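You operate a simulated robot arm through the tools that you are given. There is no shell and no other tool. Be economical: measure what you need, move in short steps, check, and stop when the job is done.

Carry out the task below with a simulated robot arm. There is one attempt and no reset: what you move stays moved.

TASK
Put one of the foam blocks from the packing table top on top of the silver plain grease tin.
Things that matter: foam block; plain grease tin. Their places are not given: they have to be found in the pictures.

It is judged by the outcome, as a careful person would: the job done as asked, and still so three seconds after it is handed in. It fails if anything else is knocked over, pushed out of place, dropped, spilled or broken.

THE ROBOT
A 7-joint arm with a two-finger parallel gripper, fixed in place. Base frame: the origin is at the foot of the arm, x ahead of it, y to its left, z up; the work surface is at about z = 0.8. Lengths are in m, angles in degrees, forces in N, time in s.
With the tool pointing down near the work surface it reaches from about 0.24 to 0.68 m from the base axis. Its first joint turns from -66.0 to 66.0 degrees. Payload 2.4 kg.
Tool frame: the origin (TCP) lies between the finger pads and is the grasp point; the fingertips stand 0.03 m ahead of it; z points along the fingers, y is the line along which they close. The gripper opens to 0.094 m. The fingers are 0.028 m wide and 0.01 m thick; the gripper's body (0.05 by 0.096 m) begins 0.055 m behind the TCP.
Orientation is told as [roll, pitch, yaw] about the base's x, y, z axes, in that order, counted from this pose: with the fingers straight down and closing along the base's y, the tool's x points along the base's -x, its y along +y and its z along -z.

THE INTERFACE
- The arm moves only by the tool jog_arm. Its argument "increments" is a list of rows, each a list of 2 entries, a list of its own where there are three numbers: the shift along the tool's x, y, z in units of 200 mm (1.0 is 200 mm), then the turn about the tool's z in units of 90 degrees (1.0 is 90 degrees). In form: [[[tx, ty, tz], spin], ...]. A call has 1 to 10 rows; each row is the pose to reach, as a shift and turn from the pose commanded when the call began, along the tool's axes at that moment. "claw" is the opening, from 0 (shut) to 1 (fully open), set as the call begins (left out, the last holds). A call with a number of a shift or a turn outside -1 to 1 is refused whole. A row lasts 0.2 s, in which the tool goes at most 0.05 m and 8.6 degrees; a call with a longer step from one row to the next is refused whole, and so is a gripper value outside its range. A pose out of reach is approached as far as the arm can. The call stops where the force on the tool passes 40 N (or 10 N more than at its start, if that is more) or the arm is blocked; 0.2 s more then pass. The fingers move at their own pace (about 0.153 m/s each) and stop on an object; they squeeze with about 28 N. The grip force told is the motor's: it shows also when the fingers shut on nothing. Time passes only in rows, and 0.2 s behind the last, so rows that repeat a pose let the fingers close. It gives the time, the measured TCP pose, the force on the tool (base axes), the opening and the grip force at its end, in the units of the frame above (readings bear some noise), and new pictures: "show" is both (left out), scene, wrist or none.
- Cameras (640 x 400 px; columns grow to the right, rows downward): "scene" is fixed at [0.0569, 0.4921, 1.4511]; the picture's right is [-0.55, -0.83, 0.00], its down [-0.41, 0.27, -0.87] and it looks along [0.73, -0.48, -0.49] (base axes); focal length 369 px, centre (320, 200). "wrist" rides on the gripper at [-0.037, 0, -0.058] in the tool frame; the picture's right is [0.00, -1.00, 0.00], its down [0.97, 0.00, -0.24] and it looks along [0.24, 0.00, 0.97] (tool axes); focal length 218 px, centre (320, 200).
- probe_pixels(camera, pixels): for up to 12 pixels [column, row] of the newest picture of that camera ("zoom" is the newest enlarged one), the place [x, y, z] in the base frame of the surface seen there, good to about 0.002 m. No time passes.
- inspect(camera, box): a new picture of the part [left, top, right, bottom] of that camera's present view, enlarged. No time passes.
- sign_off(): hands the job in; it is judged then, once.

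Work in short steps. Measure before you move; look again where a grasp or a placing could have gone wrong, and mend it. You have 60 turns and 120 pictures in all, the two below and enlarged ones among them. Open the gripper and draw the arm clear of the work before you hand the job in, unless the task says otherwise; then end with one line.

The tools are called as name(argument=value, ...) on one line, values as JSON. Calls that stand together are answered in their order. jog_arm: Moves the arm, as the interface text tells. Its arguments: {"type":"object","properties":{"increments":{"type":"array","items":{"type":"array"}},"claw":{"type":"number"},"show":{"type":"string","enum":["both","scene","wrist","none"]}},"required":["increments"]} The other tools are called the same way: probe_pixels (camera, pixels) gives the place of the surface under pixels of a picture; inspect (camera, box) takes an enlarged picture of a part of a camera's view; sign_off () hands the job in.

At the start:

```text
time_s: 0.0
tool_pos: [0.3683, 0.0972, 1.1812]
ee_rot: [0.0, -0.2, 0.0]
force: [0.2, 0.8, 0.2]
gripper_width: 0.094
gripper_force: 0.1
```

scene: 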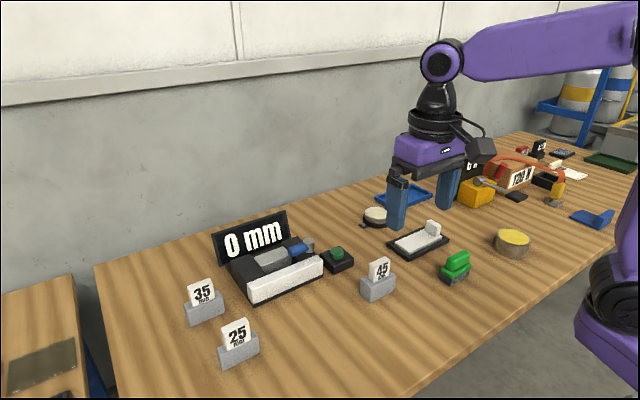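
wrist: 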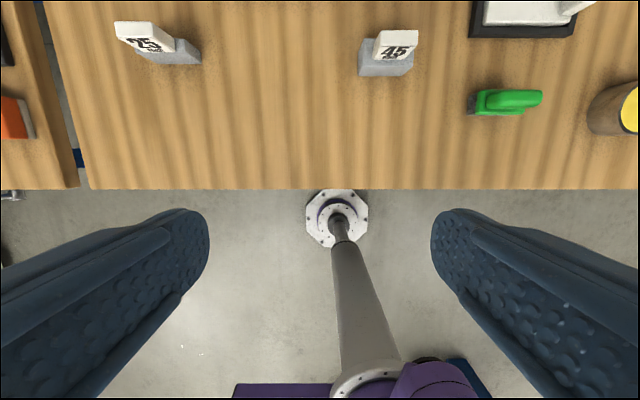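

The pictures show a bench with many items, and I can't pick out the foam blocks or the tin yet. I'll enlarge parts of the scene.

inspect(camera="scene", box=[340, 120, 640, 300])

inspect(camera="scene", box=[170, 190, 400, 380])

inspect(camera="scene", box=[480, 120, 640, 220])

```text
2.13 times, centred on (490, 210) of scene
```

zoom: 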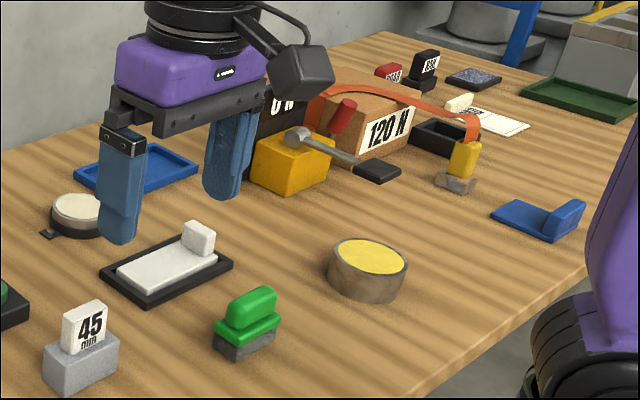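

```text
2.11 times, centred on (285, 285) of scene
```

zoom: 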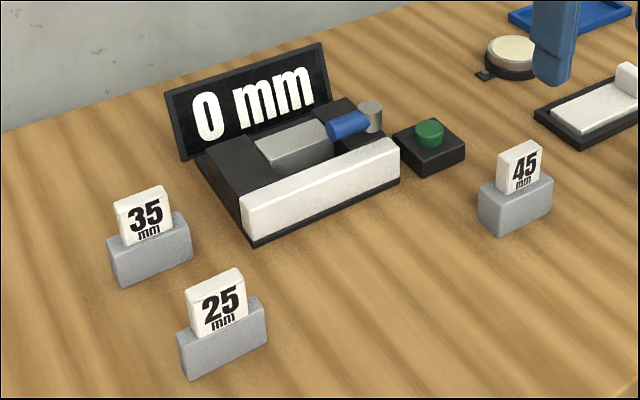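

```text
4.00 times, centred on (560, 170) of scene
```

zoom: 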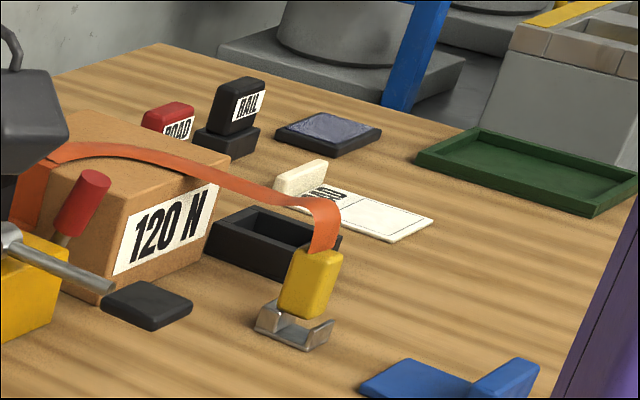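

Neither foam blocks nor a grease tin is visible here. The wrist view's left edge shows a second table at +y with an orange item, so I'll move the tool to +y to look.

jog_arm(increments=[[[0, 0.22, 0], 0], [[0, 0.44, 0], 0], [[0, 0.66, 0], 0], [[0, 0.88, 0], 0], [[0.05, 1.0, 0], 0], [[0.2, 1.0, 0], 0], [[0.2, 1.0, 0], 0]])

```text
time_s: 1.6
tool_pos: [0.3299, 0.2985, 1.1822]
ee_rot: [-0.1, -0.1, 0.0]
force: [-0.1, -0.8, 0.0]
gripper_width: 0.0939
gripper_force: 0.0
```

scene: 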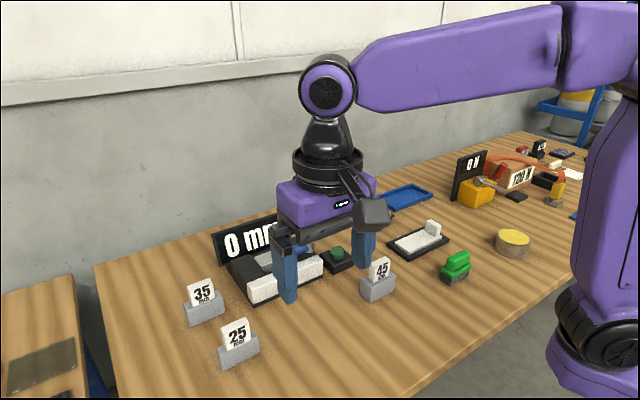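
wrist: 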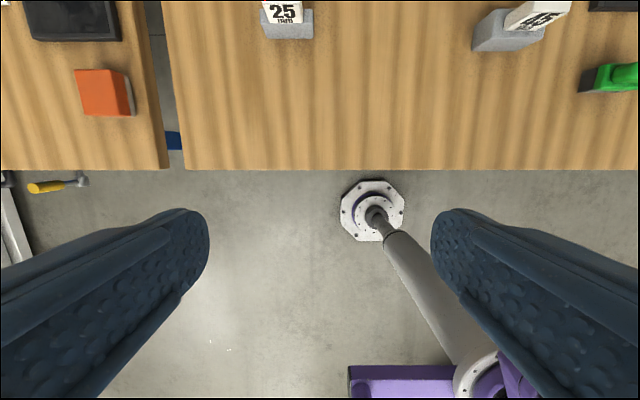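

The second table continues to +y. I'll go further that way and spin the tool so the wrist camera tilts toward +y.

jog_arm(increments=[[[0, 0.1, 0], 0.09], [[0, 0.2, 0], 0.18], [[0, 0.3, 0], 0.27], [[0, 0.4, 0], 0.36], [[0, 0.5, 0], 0.45], [[0, 0.6, 0], 0.54], [[0, 0.6, 0], 0.63], [[0, 0.6, 0], 0.72], [[0, 0.6, 0], 0.81], [[0, 0.6, 0], 0.9]])

```text
time_s: 3.8
tool_pos: [0.3292, 0.4187, 1.1802]
ee_rot: [0.1, 0.0, -81.1]
force: [1.0, 0.3, -0.1]
gripper_width: 0.094
gripper_force: 0.0
```

scene: 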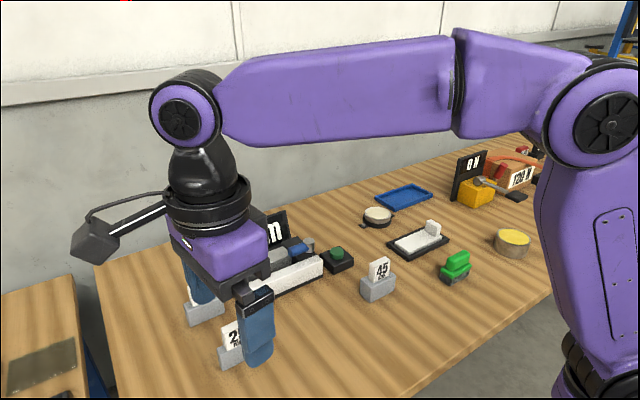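
wrist: 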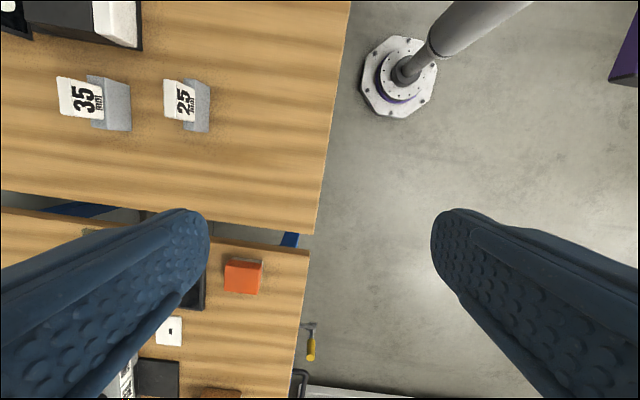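

A second table now shows at the lower left, with an orange block at (242,277). I'll enlarge it and measure.

inspect(camera="wrist", box=[0, 200, 320, 400])

probe_pixels(camera="wrist", pixels=[[242, 277], [250, 310], [168, 331], [250, 370], [155, 375], [220, 394], [255, 60], [315, 225]])

```text
2.00 times, centred on (160, 300) of wrist
```

zoom: 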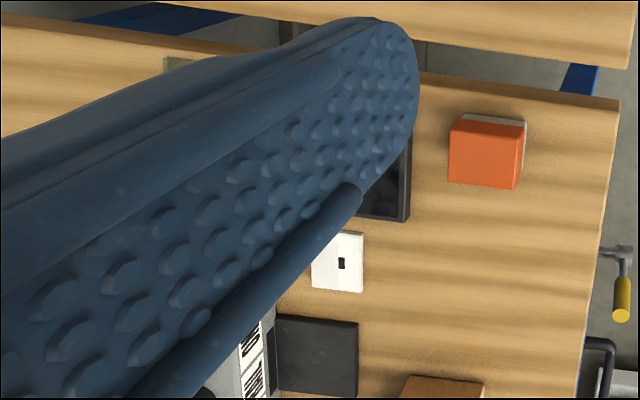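

```text
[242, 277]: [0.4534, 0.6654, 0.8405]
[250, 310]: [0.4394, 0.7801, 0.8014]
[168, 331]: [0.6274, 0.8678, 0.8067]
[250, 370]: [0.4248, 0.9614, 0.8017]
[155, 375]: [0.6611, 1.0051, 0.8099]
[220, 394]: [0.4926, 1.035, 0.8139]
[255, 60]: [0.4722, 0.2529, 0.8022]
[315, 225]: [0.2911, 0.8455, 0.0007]
```

The second table is mostly out of reach. I'll swing toward -y to survey the other side, spinning back as I go.

jog_arm(increments=[[[-0.2, 0, 0], -0.09], [[-0.4, 0, 0], -0.18], [[-0.6, 0, 0], -0.27], [[-0.8, 0, 0], -0.36], [[-1, 0, 0], -0.45], [[-1, 0, 0], -0.54], [[-1, 0, 0], -0.63], [[-1, 0, 0], -0.72], [[-1, 0, 0], -0.81], [[-1, 0, 0], -0.9]], show="none")

```text
time_s: 6.0
tool_pos: [0.36, 0.2204, 1.1807]
ee_rot: [0.0, -0.1, 0.2]
force: [0.6, 0.1, -0.6]
gripper_width: 0.0941
gripper_force: 0.1
```

I'll continue to -y while spinning the other way, so the camera looks toward -y.

jog_arm(increments=[[[0, -0.2, 0], -0.09], [[0, -0.4, 0], -0.18], [[0, -0.6, 0], -0.27], [[0, -0.8, 0], -0.36], [[0, -1, 0], -0.45], [[0, -1, 0], -0.54], [[0, -1, 0], -0.63], [[0, -1, 0], -0.72], [[0, -1, 0], -0.81], [[0, -1, 0], -0.9]], show="wrist")

jog_arm(increments=[[[0.2, 0, 0], -0.09], [[0.4, 0, 0], -0.1], [[0.6, 0, 0], -0.1], [[0.8, 0, 0], -0.1], [[1, 0, 0], -0.1]], show="both")

```text
time_s: 8.2
tool_pos: [0.3612, 0.0234, 1.1808]
ee_rot: [-0.1, 0.0, 81.2]
force: [0.0, 0.9, -0.8]
gripper_width: 0.094
gripper_force: 0.1
```

wrist: 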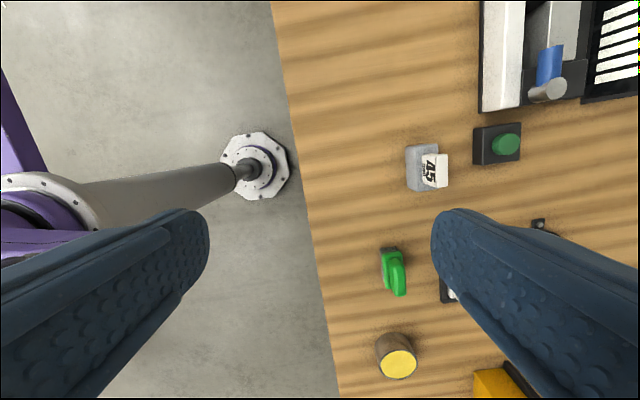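

```text
time_s: 9.4
tool_pos: [0.3296, -0.1794, 1.1811]
ee_rot: [-0.1, 0.0, 90.1]
force: [-0.5, -0.7, 0.3]
gripper_width: 0.0941
gripper_force: 0.0
```

scene: 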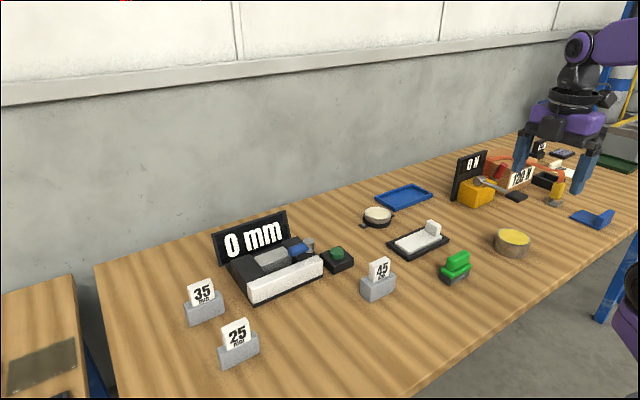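
wrist: 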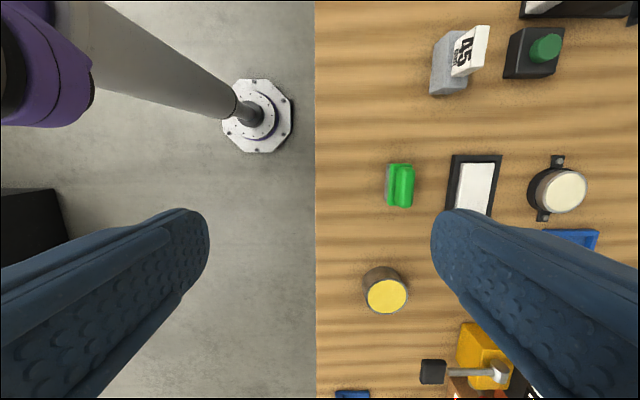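

The round can at (385,290) and the pad at (560,190) could be relevant. I'll go further toward -y and closer to the base to see the rest.

jog_arm(increments=[[[0.2, 0, 0], 0], [[0.4, 0, 0], 0], [[0.6, 0, 0], 0], [[0.8, 0, 0], 0], [[1, 0, 0], 0], [[1, 0, 0], 0]], show="both")

inspect(camera="wrist", box=[300, 0, 640, 220])

inspect(camera="wrist", box=[180, 200, 480, 400])

inspect(camera="scene", box=[420, 190, 580, 290])

```text
time_s: 10.8
tool_pos: [0.3266, -0.3787, 1.1829]
ee_rot: [-0.1, 0.0, 90.0]
force: [0.1, 0.4, -0.3]
gripper_width: 0.0942
gripper_force: 0.0
```

scene: 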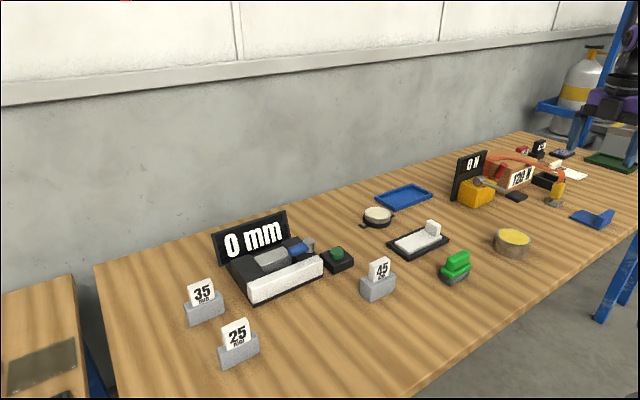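
wrist: 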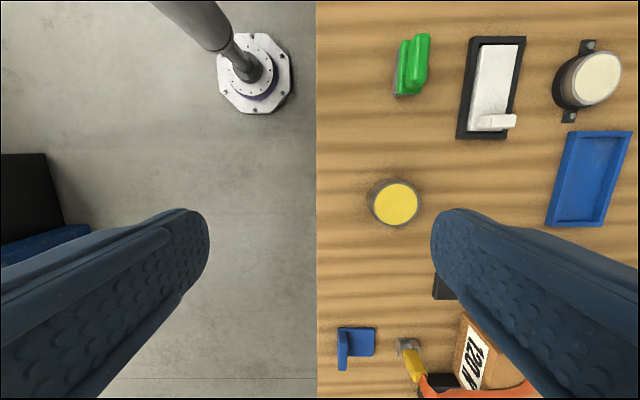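

```text
1.82 times, centred on (470, 110) of wrist
```

zoom: 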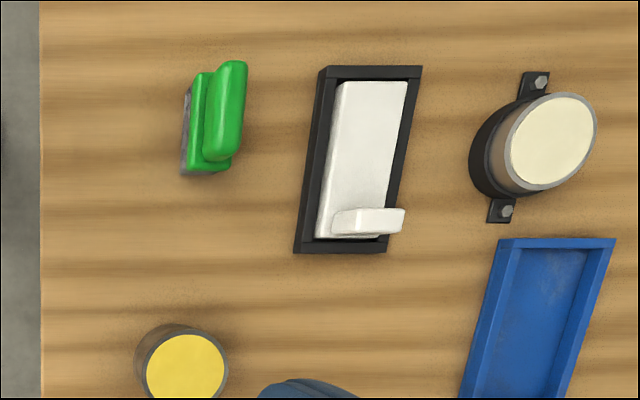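

```text
2.00 times, centred on (330, 300) of wrist
```

zoom: 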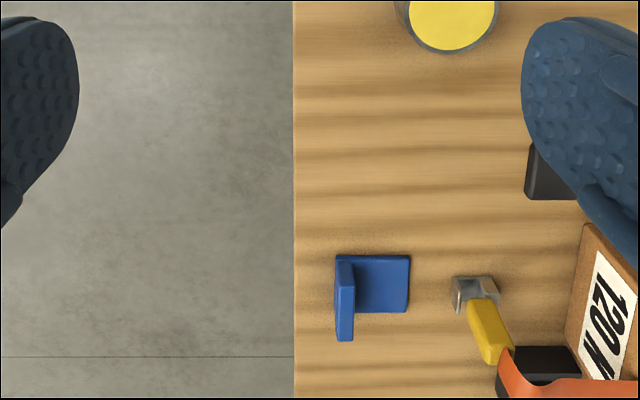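

```text
4.00 times, centred on (500, 240) of scene
```

zoom: 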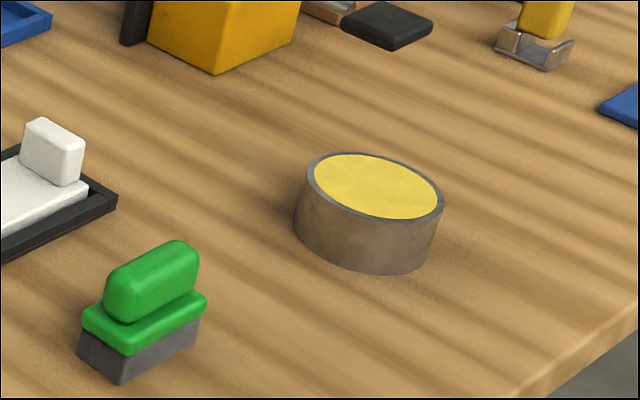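

So far there are two tins: a plain silver one with a yellow top and one bolted down with lugs. No foam yet, and the black and blue thing at (30,200) and the far -y end are unexamined, so I'll look further that way.

jog_arm(increments=[[[0.2, 0, 0], 0], [[0.4, 0, 0], 0], [[0.6, -0.1, 0], 0], [[0.7, -0.2, 0], 0], [[0.7, -0.2, 0], 0]], show="wrist")

inspect(camera="wrist", box=[0, 100, 200, 230])

probe_pixels(camera="wrist", pixels=[[20, 150], [320, 300], [320, 390], [320, 100]])

```text
time_s: 12.0
tool_pos: [0.3673, -0.5154, 1.1808]
ee_rot: [0.1, 0.1, 90.0]
force: [0.5, -0.1, 0.7]
gripper_width: 0.0939
gripper_force: 0.1
out of reach, approached as far as the arm can: row 4, 5
```

wrist: 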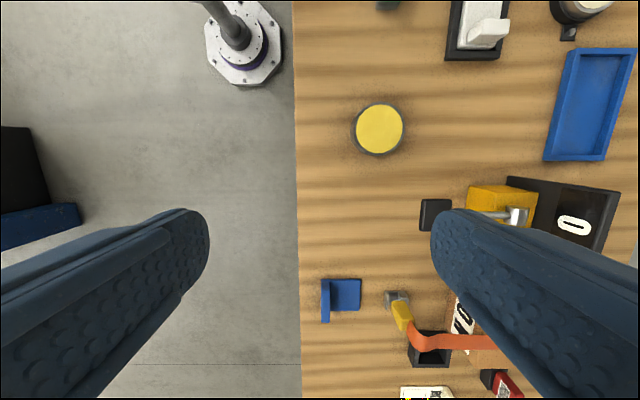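

```text
3.08 times, centred on (100, 165) of wrist
```

zoom: 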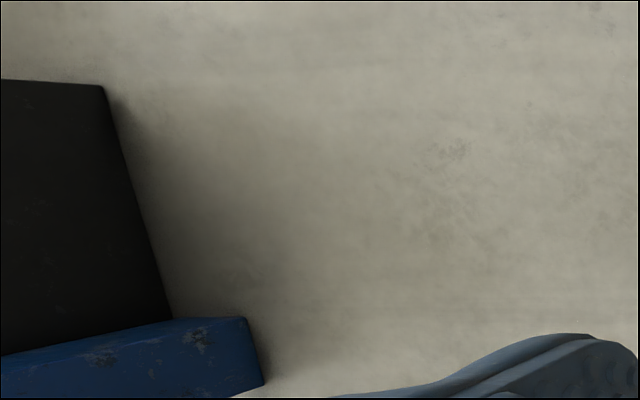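

```text
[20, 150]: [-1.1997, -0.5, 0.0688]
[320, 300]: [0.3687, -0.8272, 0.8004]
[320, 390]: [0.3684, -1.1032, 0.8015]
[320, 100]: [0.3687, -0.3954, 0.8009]
```

No foam blocks at this end either. I'll measure the scene candidates and enlarge the gauge-card blocks, the yellow and orange items and the small blocks.

probe_pixels(camera="scene", pixels=[[512, 237], [377, 213], [458, 259], [204, 315], [238, 355], [378, 290], [432, 229], [480, 190], [336, 254], [268, 258], [405, 195], [598, 215]])

inspect(camera="scene", box=[440, 130, 600, 230])

inspect(camera="scene", box=[0, 270, 120, 400])

inspect(camera="wrist", box=[300, 200, 640, 400])

```text
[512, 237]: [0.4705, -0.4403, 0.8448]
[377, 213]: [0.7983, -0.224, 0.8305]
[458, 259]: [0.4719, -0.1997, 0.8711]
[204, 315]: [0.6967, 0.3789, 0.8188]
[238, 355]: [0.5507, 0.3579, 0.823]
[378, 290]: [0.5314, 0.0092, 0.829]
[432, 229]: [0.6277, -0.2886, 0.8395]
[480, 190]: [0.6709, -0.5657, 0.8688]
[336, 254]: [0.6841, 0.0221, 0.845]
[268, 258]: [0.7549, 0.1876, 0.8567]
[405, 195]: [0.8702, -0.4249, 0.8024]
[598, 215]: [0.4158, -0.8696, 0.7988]
```

```text
4.00 times, centred on (520, 180) of scene
```

zoom: 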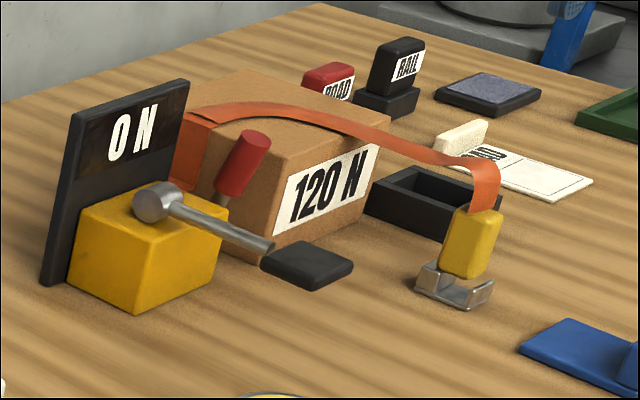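

```text
3.08 times, centred on (60, 335) of scene
```

zoom: 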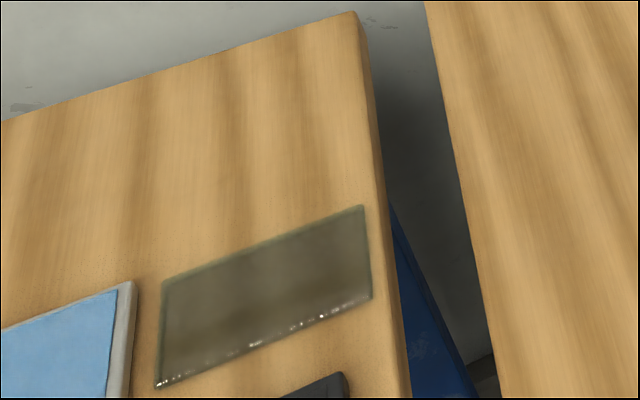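

```text
1.88 times, centred on (470, 300) of wrist
```

zoom: 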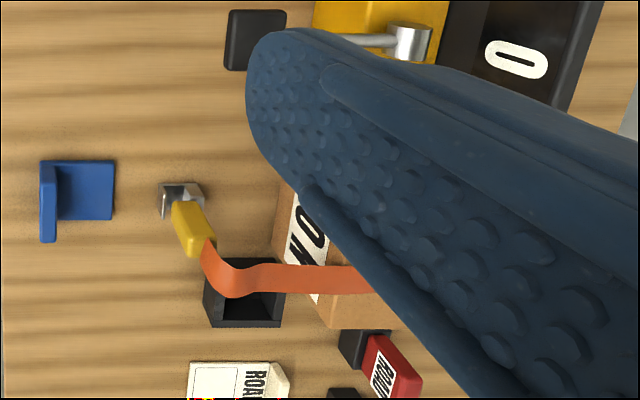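

The plain silver tin is at about (0.470, -0.440), top z 0.845, within reach. The other tin, with lugs at (0.80,-0.22), isn't plain. The foam blocks are still to be found, so I'll go back and survey the second table properly.

jog_arm(increments=[[[-0.2, 0, 0], 0.09], [[-0.4, 0, 0], 0.18], [[-0.6, 0, 0], 0.27], [[-0.8, 0, 0], 0.36], [[-1, 0, 0], 0.45], [[-1, 0, 0], 0.54], [[-1, 0, 0], 0.63], [[-1, 0, 0], 0.72], [[-1, 0, 0], 0.81], [[-1, 0, 0], 0.9]], show="wrist")

jog_arm(increments=[[[0, 0.22, 0], 0.09], [[0, 0.44, 0], 0.1], [[0, 0.66, 0], 0.1], [[0, 0.88, 0], 0.1], [[0, 1, 0], 0.1]], show="wrist")

jog_arm(increments=[[[0, 0.22, 0], 0], [[0, 0.44, 0], 0], [[0, 0.66, 0], 0], [[0, 0.88, 0], 0], [[0, 1, 0], 0]], show="wrist")

jog_arm(increments=[[[0, 0.22, 0], 0], [[0, 0.44, 0], 0], [[0, 0.66, 0], 0], [[0, 0.88, 0], 0], [[0, 1, 0], 0]], show="none")

jog_arm(increments=[[[0, 0.22, 0], 0], [[0, 0.44, 0], 0], [[0, 0.66, 0], 0], [[0, 0.88, 0], 0], [[0, 1, 0], 0]], show="both")

```text
time_s: 14.2
tool_pos: [0.3678, -0.3136, 1.1807]
ee_rot: [0.0, -0.1, 8.8]
force: [0.5, -0.5, 1.0]
gripper_width: 0.0942
gripper_force: 0.1
```

wrist: 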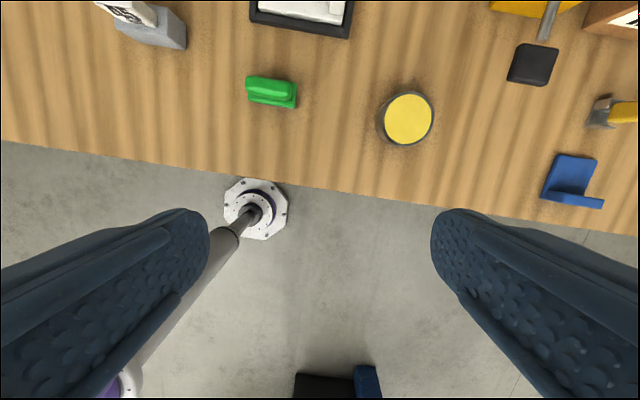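

```text
time_s: 15.4
tool_pos: [0.3367, -0.1162, 1.1799]
ee_rot: [0.0, 0.0, -0.1]
force: [-1.1, 1.2, -0.3]
gripper_width: 0.0938
gripper_force: 0.1
```

wrist: 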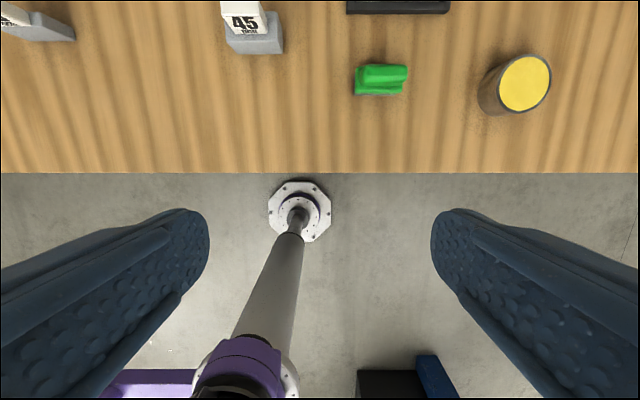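

```text
time_s: 16.6
tool_pos: [0.3367, 0.0842, 1.1761]
ee_rot: [0.0, -0.1, 0.0]
force: [0.5, 0.9, 0.9]
gripper_width: 0.0941
gripper_force: 0.1
```

wrist: 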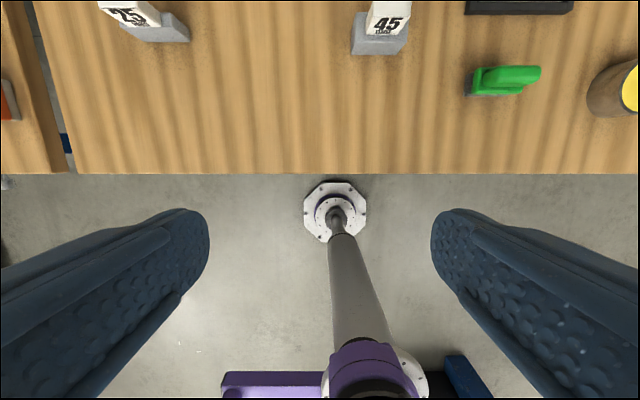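

```text
time_s: 17.8
tool_pos: [0.3369, 0.2827, 1.1778]
ee_rot: [-0.1, -0.1, 0.0]
force: [0.5, 0.5, 0.1]
gripper_width: 0.0941
gripper_force: 0.0
```

```text
time_s: 19.0
tool_pos: [0.3345, 0.4836, 1.1796]
ee_rot: [-0.1, 0.0, 0.0]
force: [0.2, -0.2, -0.7]
gripper_width: 0.0943
gripper_force: 0.0
```

scene: 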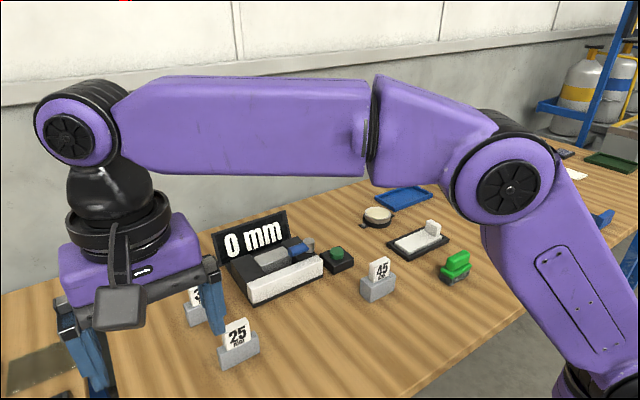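
wrist: 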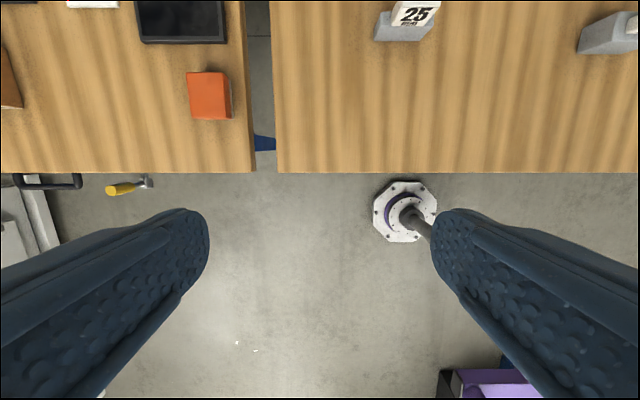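

The second table's far part is outside the picture. I'll move outward (+x) and up to see it.

jog_arm(increments=[[[-0.2, 0, -0.1], 0], [[-0.4, 0, -0.2], 0], [[-0.6, 0, -0.3], 0], [[-0.8, 0, -0.3], 0], [[-1, 0, -0.3], 0], [[-1, 0, -0.3], 0]], show="wrist")

inspect(camera="wrist", box=[0, 0, 320, 200])

inspect(camera="wrist", box=[300, 0, 640, 200])

```text
time_s: 20.4
tool_pos: [0.4532, 0.4334, 1.191]
ee_rot: [-0.1, -0.1, -0.1]
force: [0.0, -0.1, 0.6]
gripper_width: 0.0943
gripper_force: 0.0
out of reach, approached as far as the arm can: row 2, 3, 4, 5, 6
```

wrist: 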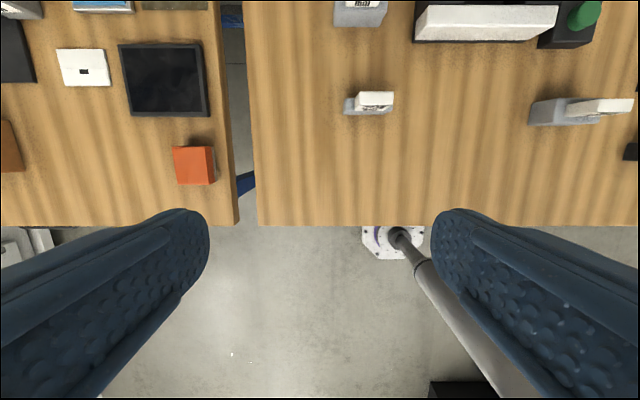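

```text
2.00 times, centred on (160, 100) of wrist
```

zoom: 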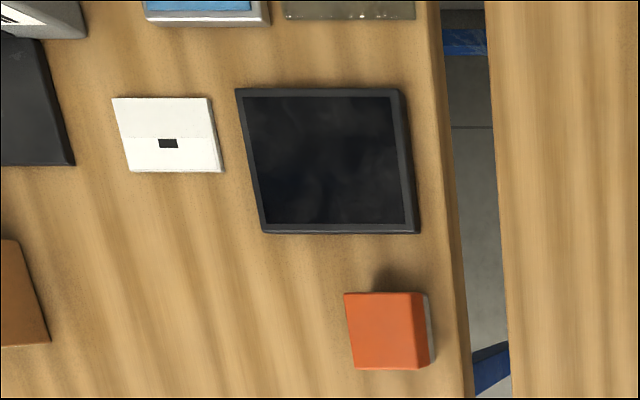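

```text
1.88 times, centred on (470, 100) of wrist
```

zoom: 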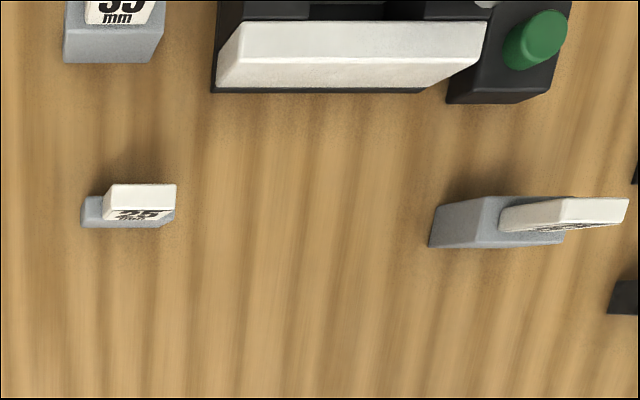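

The second table has no set of foam blocks. The only family of like blocks is the three grey ones tagged 25, 35 and 45 mm on the main table, so I'll look closely at the 45 mm one and the green item.

jog_arm(increments=[[[0.02, -0.2, 0], 0], [[0.04, -0.4, 0], 0], [[0.06, -0.6, 0], 0], [[0.06, -0.8, 0], 0], [[0.06, -1, 0], 0]], show="none")

inspect(camera="scene", box=[340, 240, 420, 310])

inspect(camera="scene", box=[430, 240, 490, 290])

```text
time_s: 21.6
tool_pos: [0.442, 0.2353, 1.1912]
ee_rot: [-0.1, -0.1, 0.1]
force: [0.0, 0.4, 0.0]
gripper_width: 0.0943
gripper_force: 0.1
```

```text
5.71 times, centred on (380, 275) of scene
```

zoom: 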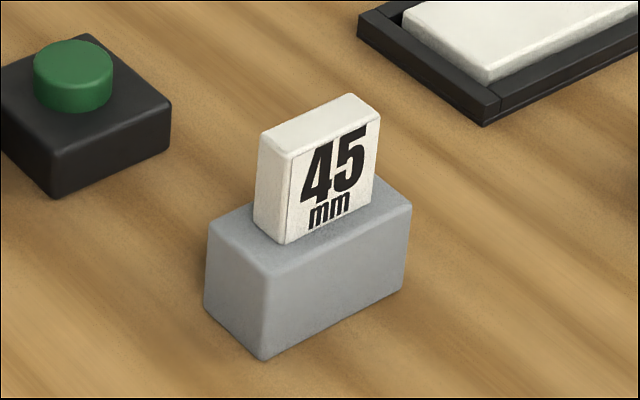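

```text
8.00 times, centred on (460, 265) of scene
```

zoom: 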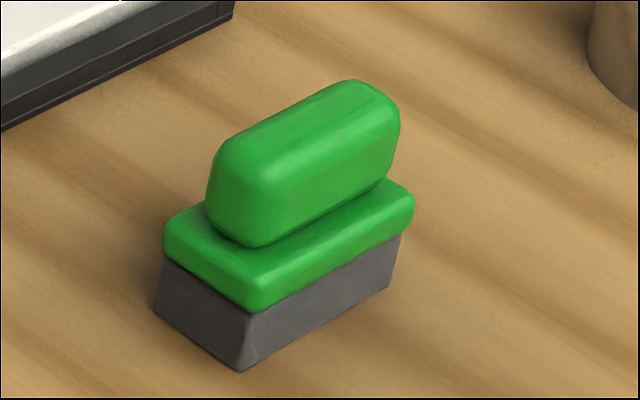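

The green thing is an eraser or brush with a handle. The grey blocks look like foam with size tags, so I'll take the 45 mm one and measure it first.

inspect(camera="scene", box=[340, 240, 420, 310])

probe_pixels(camera="zoom", pixels=[[212, 225], [265, 258], [405, 212], [245, 210], [262, 345], [402, 290], [210, 300], [265, 150], [350, 98], [375, 115], [292, 155], [290, 238]])

probe_pixels(camera="scene", pixels=[[512, 231], [512, 244], [500, 237], [525, 237], [512, 259], [530, 240], [495, 234]])

```text
5.71 times, centred on (380, 275) of scene
```

zoom: 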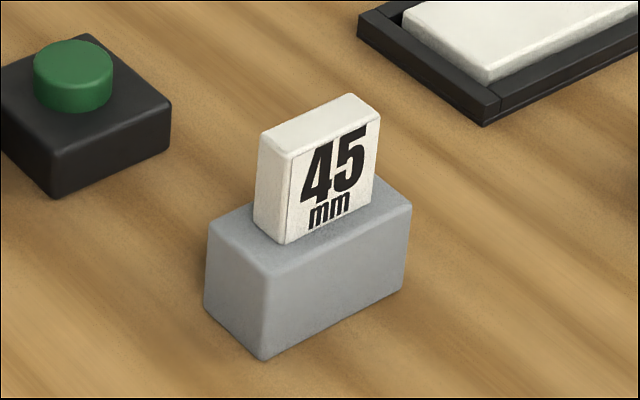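

```text
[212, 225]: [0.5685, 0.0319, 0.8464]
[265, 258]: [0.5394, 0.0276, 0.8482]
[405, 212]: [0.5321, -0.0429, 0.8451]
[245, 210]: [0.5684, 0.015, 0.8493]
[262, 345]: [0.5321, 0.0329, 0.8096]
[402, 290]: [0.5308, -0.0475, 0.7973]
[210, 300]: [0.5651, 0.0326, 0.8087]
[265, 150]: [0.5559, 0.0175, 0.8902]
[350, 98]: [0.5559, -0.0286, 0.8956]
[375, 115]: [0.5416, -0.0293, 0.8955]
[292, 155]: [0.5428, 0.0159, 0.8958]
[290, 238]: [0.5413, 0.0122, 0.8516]
```

```text
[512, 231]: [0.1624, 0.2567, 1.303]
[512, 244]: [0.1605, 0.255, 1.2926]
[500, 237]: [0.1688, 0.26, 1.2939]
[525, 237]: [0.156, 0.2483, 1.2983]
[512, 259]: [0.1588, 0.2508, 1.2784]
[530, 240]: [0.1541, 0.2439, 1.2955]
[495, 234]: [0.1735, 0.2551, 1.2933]
```

The 45 mm block spans x 0.530–0.575, y -0.047–0.035 and z 0.80–0.85, with its tag rising to z 0.896. I'll grip it across x, so I spin the tool by -90° while moving over it.

jog_arm(increments=[[[-0.05, -0.1, 0], -0.095], [[-0.1, -0.2, 0], -0.19], [[-0.15, -0.3, 0], -0.285], [[-0.2, -0.4, 0], -0.38], [[-0.25, -0.5, 0], -0.475], [[-0.3, -0.6, 0], -0.57], [[-0.35, -0.7, 0], -0.665], [[-0.45, -0.8, 0], -0.76], [[-0.5, -0.9, 0], -0.855], [[-0.55, -1, 0], -0.95]], show="both")

```text
time_s: 23.8
tool_pos: [0.5514, 0.0351, 1.191]
ee_rot: [-0.2, 0.0, 85.7]
force: [-0.3, -0.4, 0.2]
gripper_width: 0.0939
gripper_force: 0.1
```

scene: 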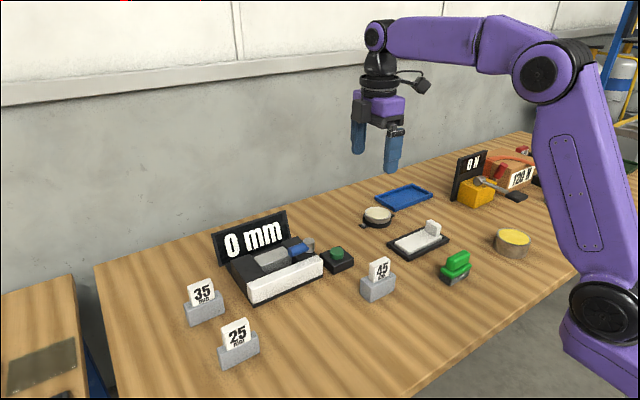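
wrist: 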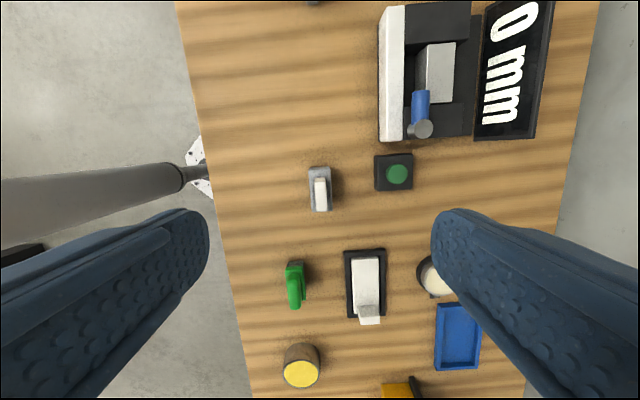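

The scene view of the tin is now clear, so I'll measure it. I'll also finish the turn and descend to z≈0.99 above the block.

probe_pixels(camera="scene", pixels=[[512, 231], [512, 244], [500, 237], [525, 237], [513, 238], [495, 233], [528, 241], [512, 257], [509, 229]])

jog_arm(increments=[[[0.1, 0, 0.1], -0.05], [[0.205, -0.02, 0.2], -0.05], [[0.205, -0.02, 0.4], -0.05], [[0.205, -0.02, 0.6], -0.05], [[0.205, -0.02, 0.8], -0.05], [[0.205, -0.02, 1], -0.05], [[0.205, -0.02, 1], -0.05]], show="both")

```text
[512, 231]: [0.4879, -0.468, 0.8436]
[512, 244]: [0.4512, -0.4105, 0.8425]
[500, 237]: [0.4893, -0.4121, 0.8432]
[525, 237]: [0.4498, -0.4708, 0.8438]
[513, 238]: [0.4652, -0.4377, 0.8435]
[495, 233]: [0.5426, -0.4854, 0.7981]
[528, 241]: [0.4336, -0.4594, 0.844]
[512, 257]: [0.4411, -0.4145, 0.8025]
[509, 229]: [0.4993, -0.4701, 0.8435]
```

```text
time_s: 25.4
tool_pos: [0.5517, -0.0054, 0.9914]
ee_rot: [-0.2, 0.0, 90.0]
force: [-0.1, 1.1, 0.3]
gripper_width: 0.0941
gripper_force: 0.2
```

scene: 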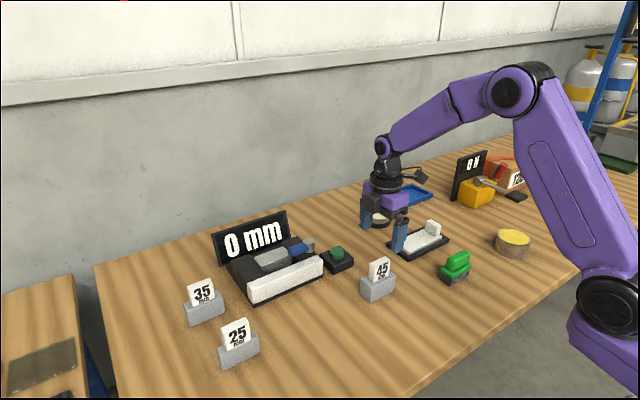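
wrist: 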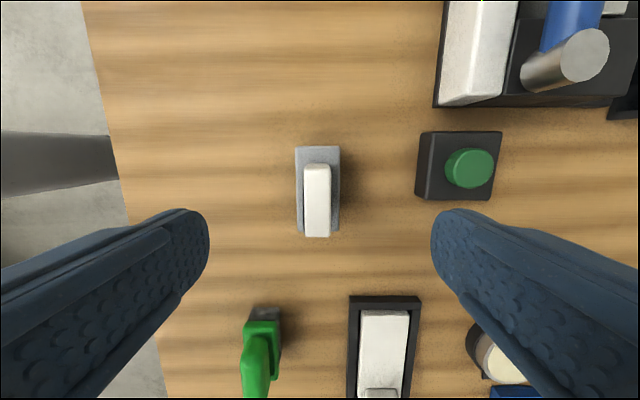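

The wrist view shows the block centred near column 317. I'll refine its edges from here.

probe_pixels(camera="wrist", pixels=[[298, 160], [336, 160], [318, 149], [337, 222], [300, 222], [301, 180], [317, 166], [317, 200], [307, 190], [328, 190], [337, 230]])

```text
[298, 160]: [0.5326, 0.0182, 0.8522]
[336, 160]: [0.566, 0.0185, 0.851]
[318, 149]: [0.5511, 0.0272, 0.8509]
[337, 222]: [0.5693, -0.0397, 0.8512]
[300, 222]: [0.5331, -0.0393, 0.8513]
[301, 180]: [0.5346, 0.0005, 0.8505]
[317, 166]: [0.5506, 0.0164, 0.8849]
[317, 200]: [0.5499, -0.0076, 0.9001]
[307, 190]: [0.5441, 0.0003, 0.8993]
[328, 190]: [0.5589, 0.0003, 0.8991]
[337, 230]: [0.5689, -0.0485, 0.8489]
```

The block centre is about (0.551, -0.008) and the tag top is at 0.900, so I'll put the TCP at z≈0.853, keeping the palm above the tag. I descend with the gripper open.

jog_arm(increments=[[[0.01, 0, 0.2], 0], [[0.01, 0, 0.4], 0], [[0.01, 0, 0.55], 0], [[0.01, 0, 0.64], 0], [[0.01, 0, 0.69], 0], [[0.01, 0, 0.69], 0]], show="both")

```text
time_s: 26.8
tool_pos: [0.5532, -0.008, 0.8534]
ee_rot: [-0.1, 0.0, 89.9]
force: [-0.4, 1.0, 0.1]
gripper_width: 0.094
gripper_force: 0.0
```

scene: 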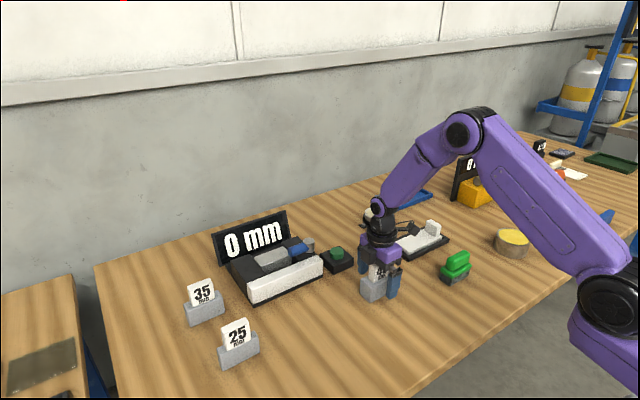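
wrist: 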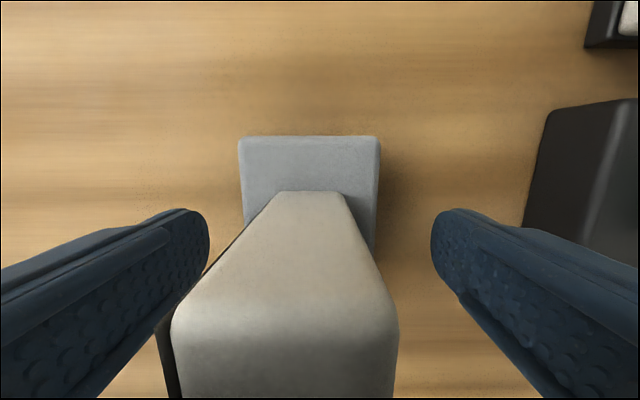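

The fingers straddle the block with no contact. I'll close, then lift a few centimetres.

jog_arm(increments=[[[0, 0, 0], 0], [[0, 0, 0], 0], [[0, 0, 0], 0], [[0, 0, 0], 0]], claw=0, show="none")

jog_arm(increments=[[[0, 0, -0.05], 0], [[0, 0, -0.15], 0], [[0, 0, -0.25], 0], [[0, 0, -0.25], 0]], show="both")

```text
time_s: 27.8
tool_pos: [0.5528, -0.0094, 0.8543]
ee_rot: [-0.1, 0.0, 89.9]
force: [-14.1, 0.8, 27.3]
gripper_width: 0.0415
gripper_force: 28.0
```

```text
time_s: 28.8
tool_pos: [0.5515, -0.0094, 0.9035]
ee_rot: [-0.1, 0.0, 90.0]
force: [0.5, -0.7, -1.1]
gripper_width: 0.0402
gripper_force: 27.5
```

scene: 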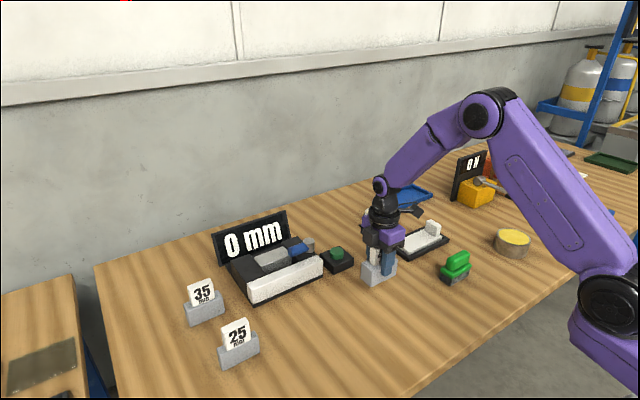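
wrist: 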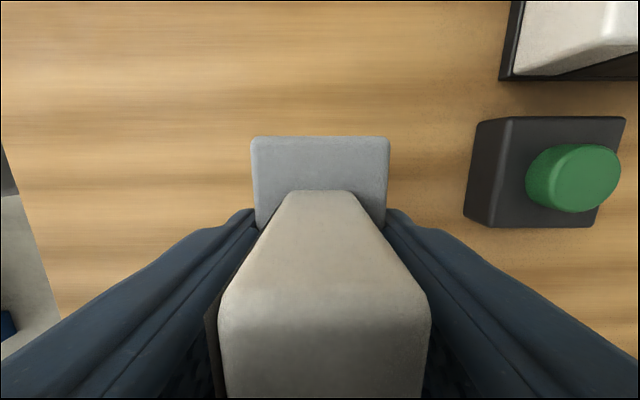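

The grip holds at 40 mm wide and the block is very light, as foam would be. I'll lift it and carry it in -y toward the tin at about (0.4695, -0.4405), top 0.843.

jog_arm(increments=[[[0, 0, -0.2], 0], [[0, 0, -0.4], 0], [[0, 0, -0.55], 0], [[0.15, 0.05, -0.55], 0], [[0.35, 0.1, -0.55], 0], [[0.55, 0.15, -0.55], 0], [[0.75, 0.2, -0.55], 0], [[0.9, 0.25, -0.55], 0], [[1, 0.3, -0.55], 0]], show="none")

jog_arm(increments=[[[0.2, 0.02, 0], 0], [[0.4, 0.05, 0], 0], [[0.6, 0.08, 0], 0], [[0.8, 0.11, 0], 0], [[1, 0.11, 0], 0], [[1, 0.11, 0], 0]], show="both")

```text
time_s: 30.8
tool_pos: [0.4893, -0.2078, 1.013]
ee_rot: [-0.1, 0.0, 89.9]
force: [-1.0, 0.2, -0.9]
gripper_width: 0.0401
gripper_force: 27.5
```

```text
time_s: 32.2
tool_pos: [0.4691, -0.4094, 1.0127]
ee_rot: [-0.1, 0.0, 90.0]
force: [0.0, 0.0, -0.2]
gripper_width: 0.04
gripper_force: 27.9
```

scene: 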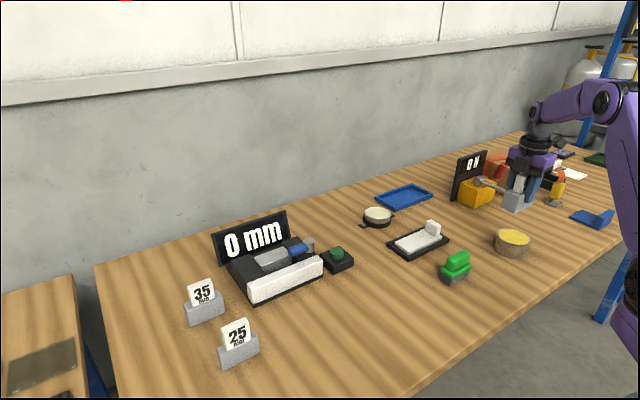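
wrist: 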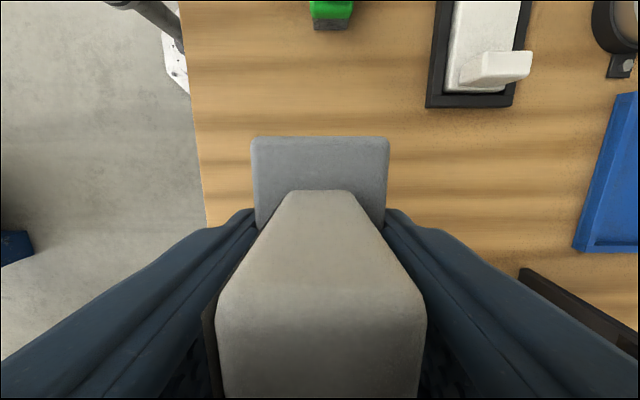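

Still holding. I'll move 31 mm further in -y to be over the tin centre and descend to z≈0.915.

jog_arm(increments=[[[0.155, 0, 0], 0], [[0.155, 0, 0.2], 0], [[0.155, 0, 0.4], 0], [[0.155, 0, 0.49], 0], [[0.155, 0, 0.49], 0]], show="both")

inspect(camera="scene", box=[450, 170, 570, 270])

```text
time_s: 33.4
tool_pos: [0.4701, -0.4393, 0.9159]
ee_rot: [-0.1, 0.0, 90.0]
force: [-0.3, -0.4, 0.5]
gripper_width: 0.04
gripper_force: 28.0
```

scene: 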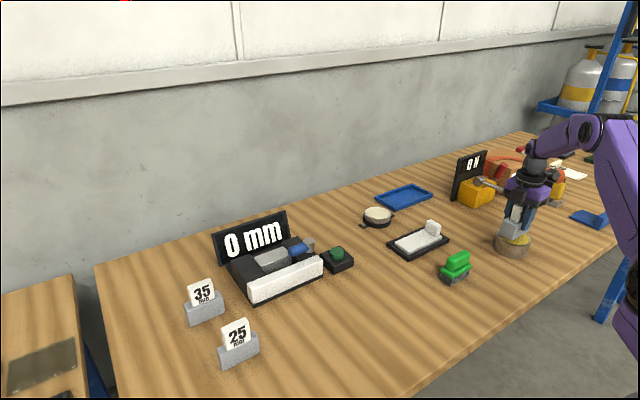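
wrist: 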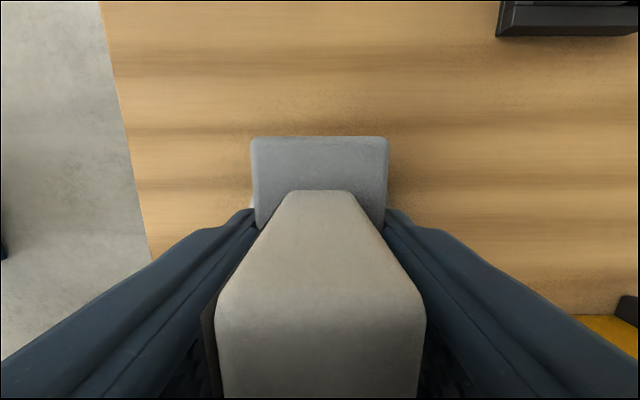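

```text
4.00 times, centred on (510, 220) of scene
```

zoom: 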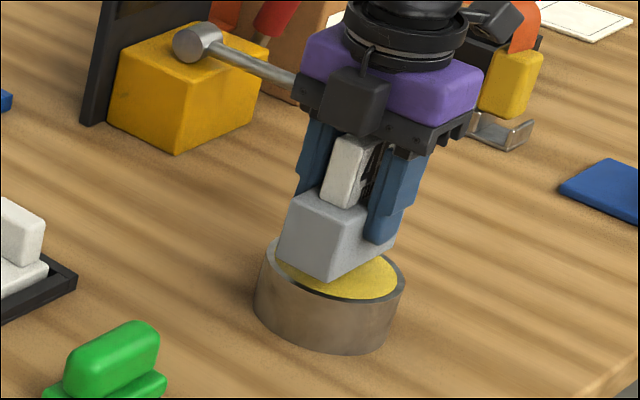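

The block is centred above the tin. I'll lower it in small steps until it touches.

jog_arm(increments=[[[0, 0, 0.04], 0], [[0, 0, 0.07], 0], [[0, 0, 0.085], 0], [[0, 0, 0.092], 0], [[0, 0, 0.092], 0]], show="scene")

inspect(camera="scene", box=[450, 170, 570, 270])

```text
time_s: 34.6
tool_pos: [0.4695, -0.4412, 0.9001]
ee_rot: [-0.4, 0.2, 90.0]
force: [-6.3, 7.9, 36.4]
gripper_width: 0.0399
gripper_force: 28.1
```

scene: 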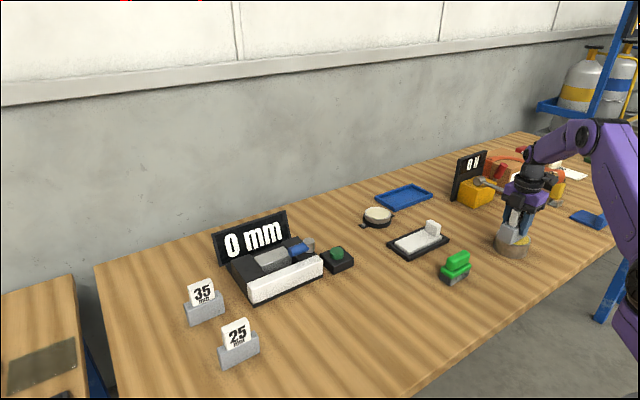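

```text
4.00 times, centred on (510, 220) of scene
```

zoom: 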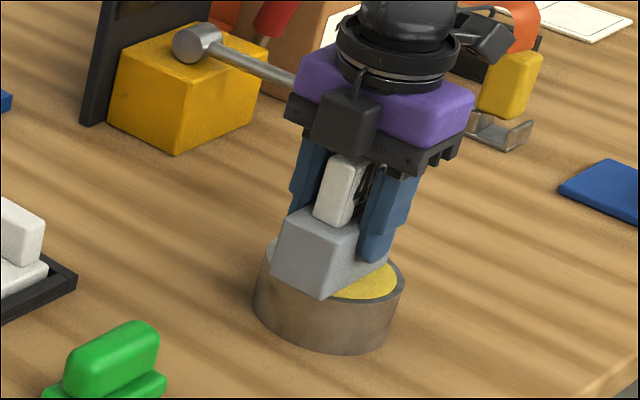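

It is in firm contact at 36 N. I'll ease up 2 mm, then open the gripper partly to release.

jog_arm(increments=[[[0, 0, -0.01], 0], [[0, 0, -0.01], 0]], show="none")

jog_arm(increments=[[[0, 0, 0], 0], [[0, 0, 0], 0], [[0, 0, 0], 0]], claw=0.95, show="both")

inspect(camera="scene", box=[450, 170, 570, 270])

```text
time_s: 35.2
tool_pos: [0.4702, -0.4402, 0.9005]
ee_rot: [-0.3, 0.2, 90.1]
force: [3.1, -0.6, 19.0]
gripper_width: 0.0399
gripper_force: 28.1
```

```text
time_s: 36.0
tool_pos: [0.4694, -0.4393, 0.8991]
ee_rot: [0.0, 0.0, 90.0]
force: [-0.2, 1.0, -0.7]
gripper_width: 0.0896
gripper_force: 0.1
```

scene: 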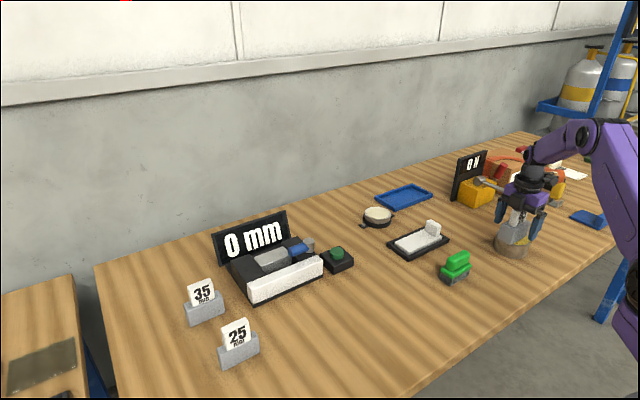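
wrist: 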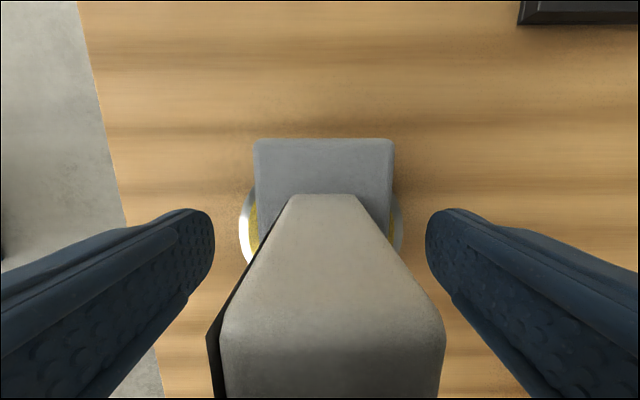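

```text
4.00 times, centred on (510, 220) of scene
```

zoom: 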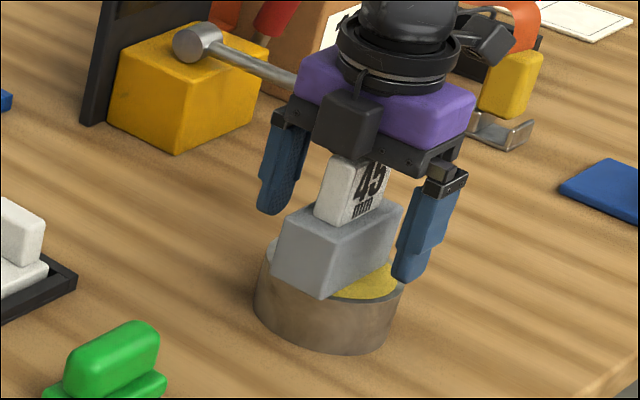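

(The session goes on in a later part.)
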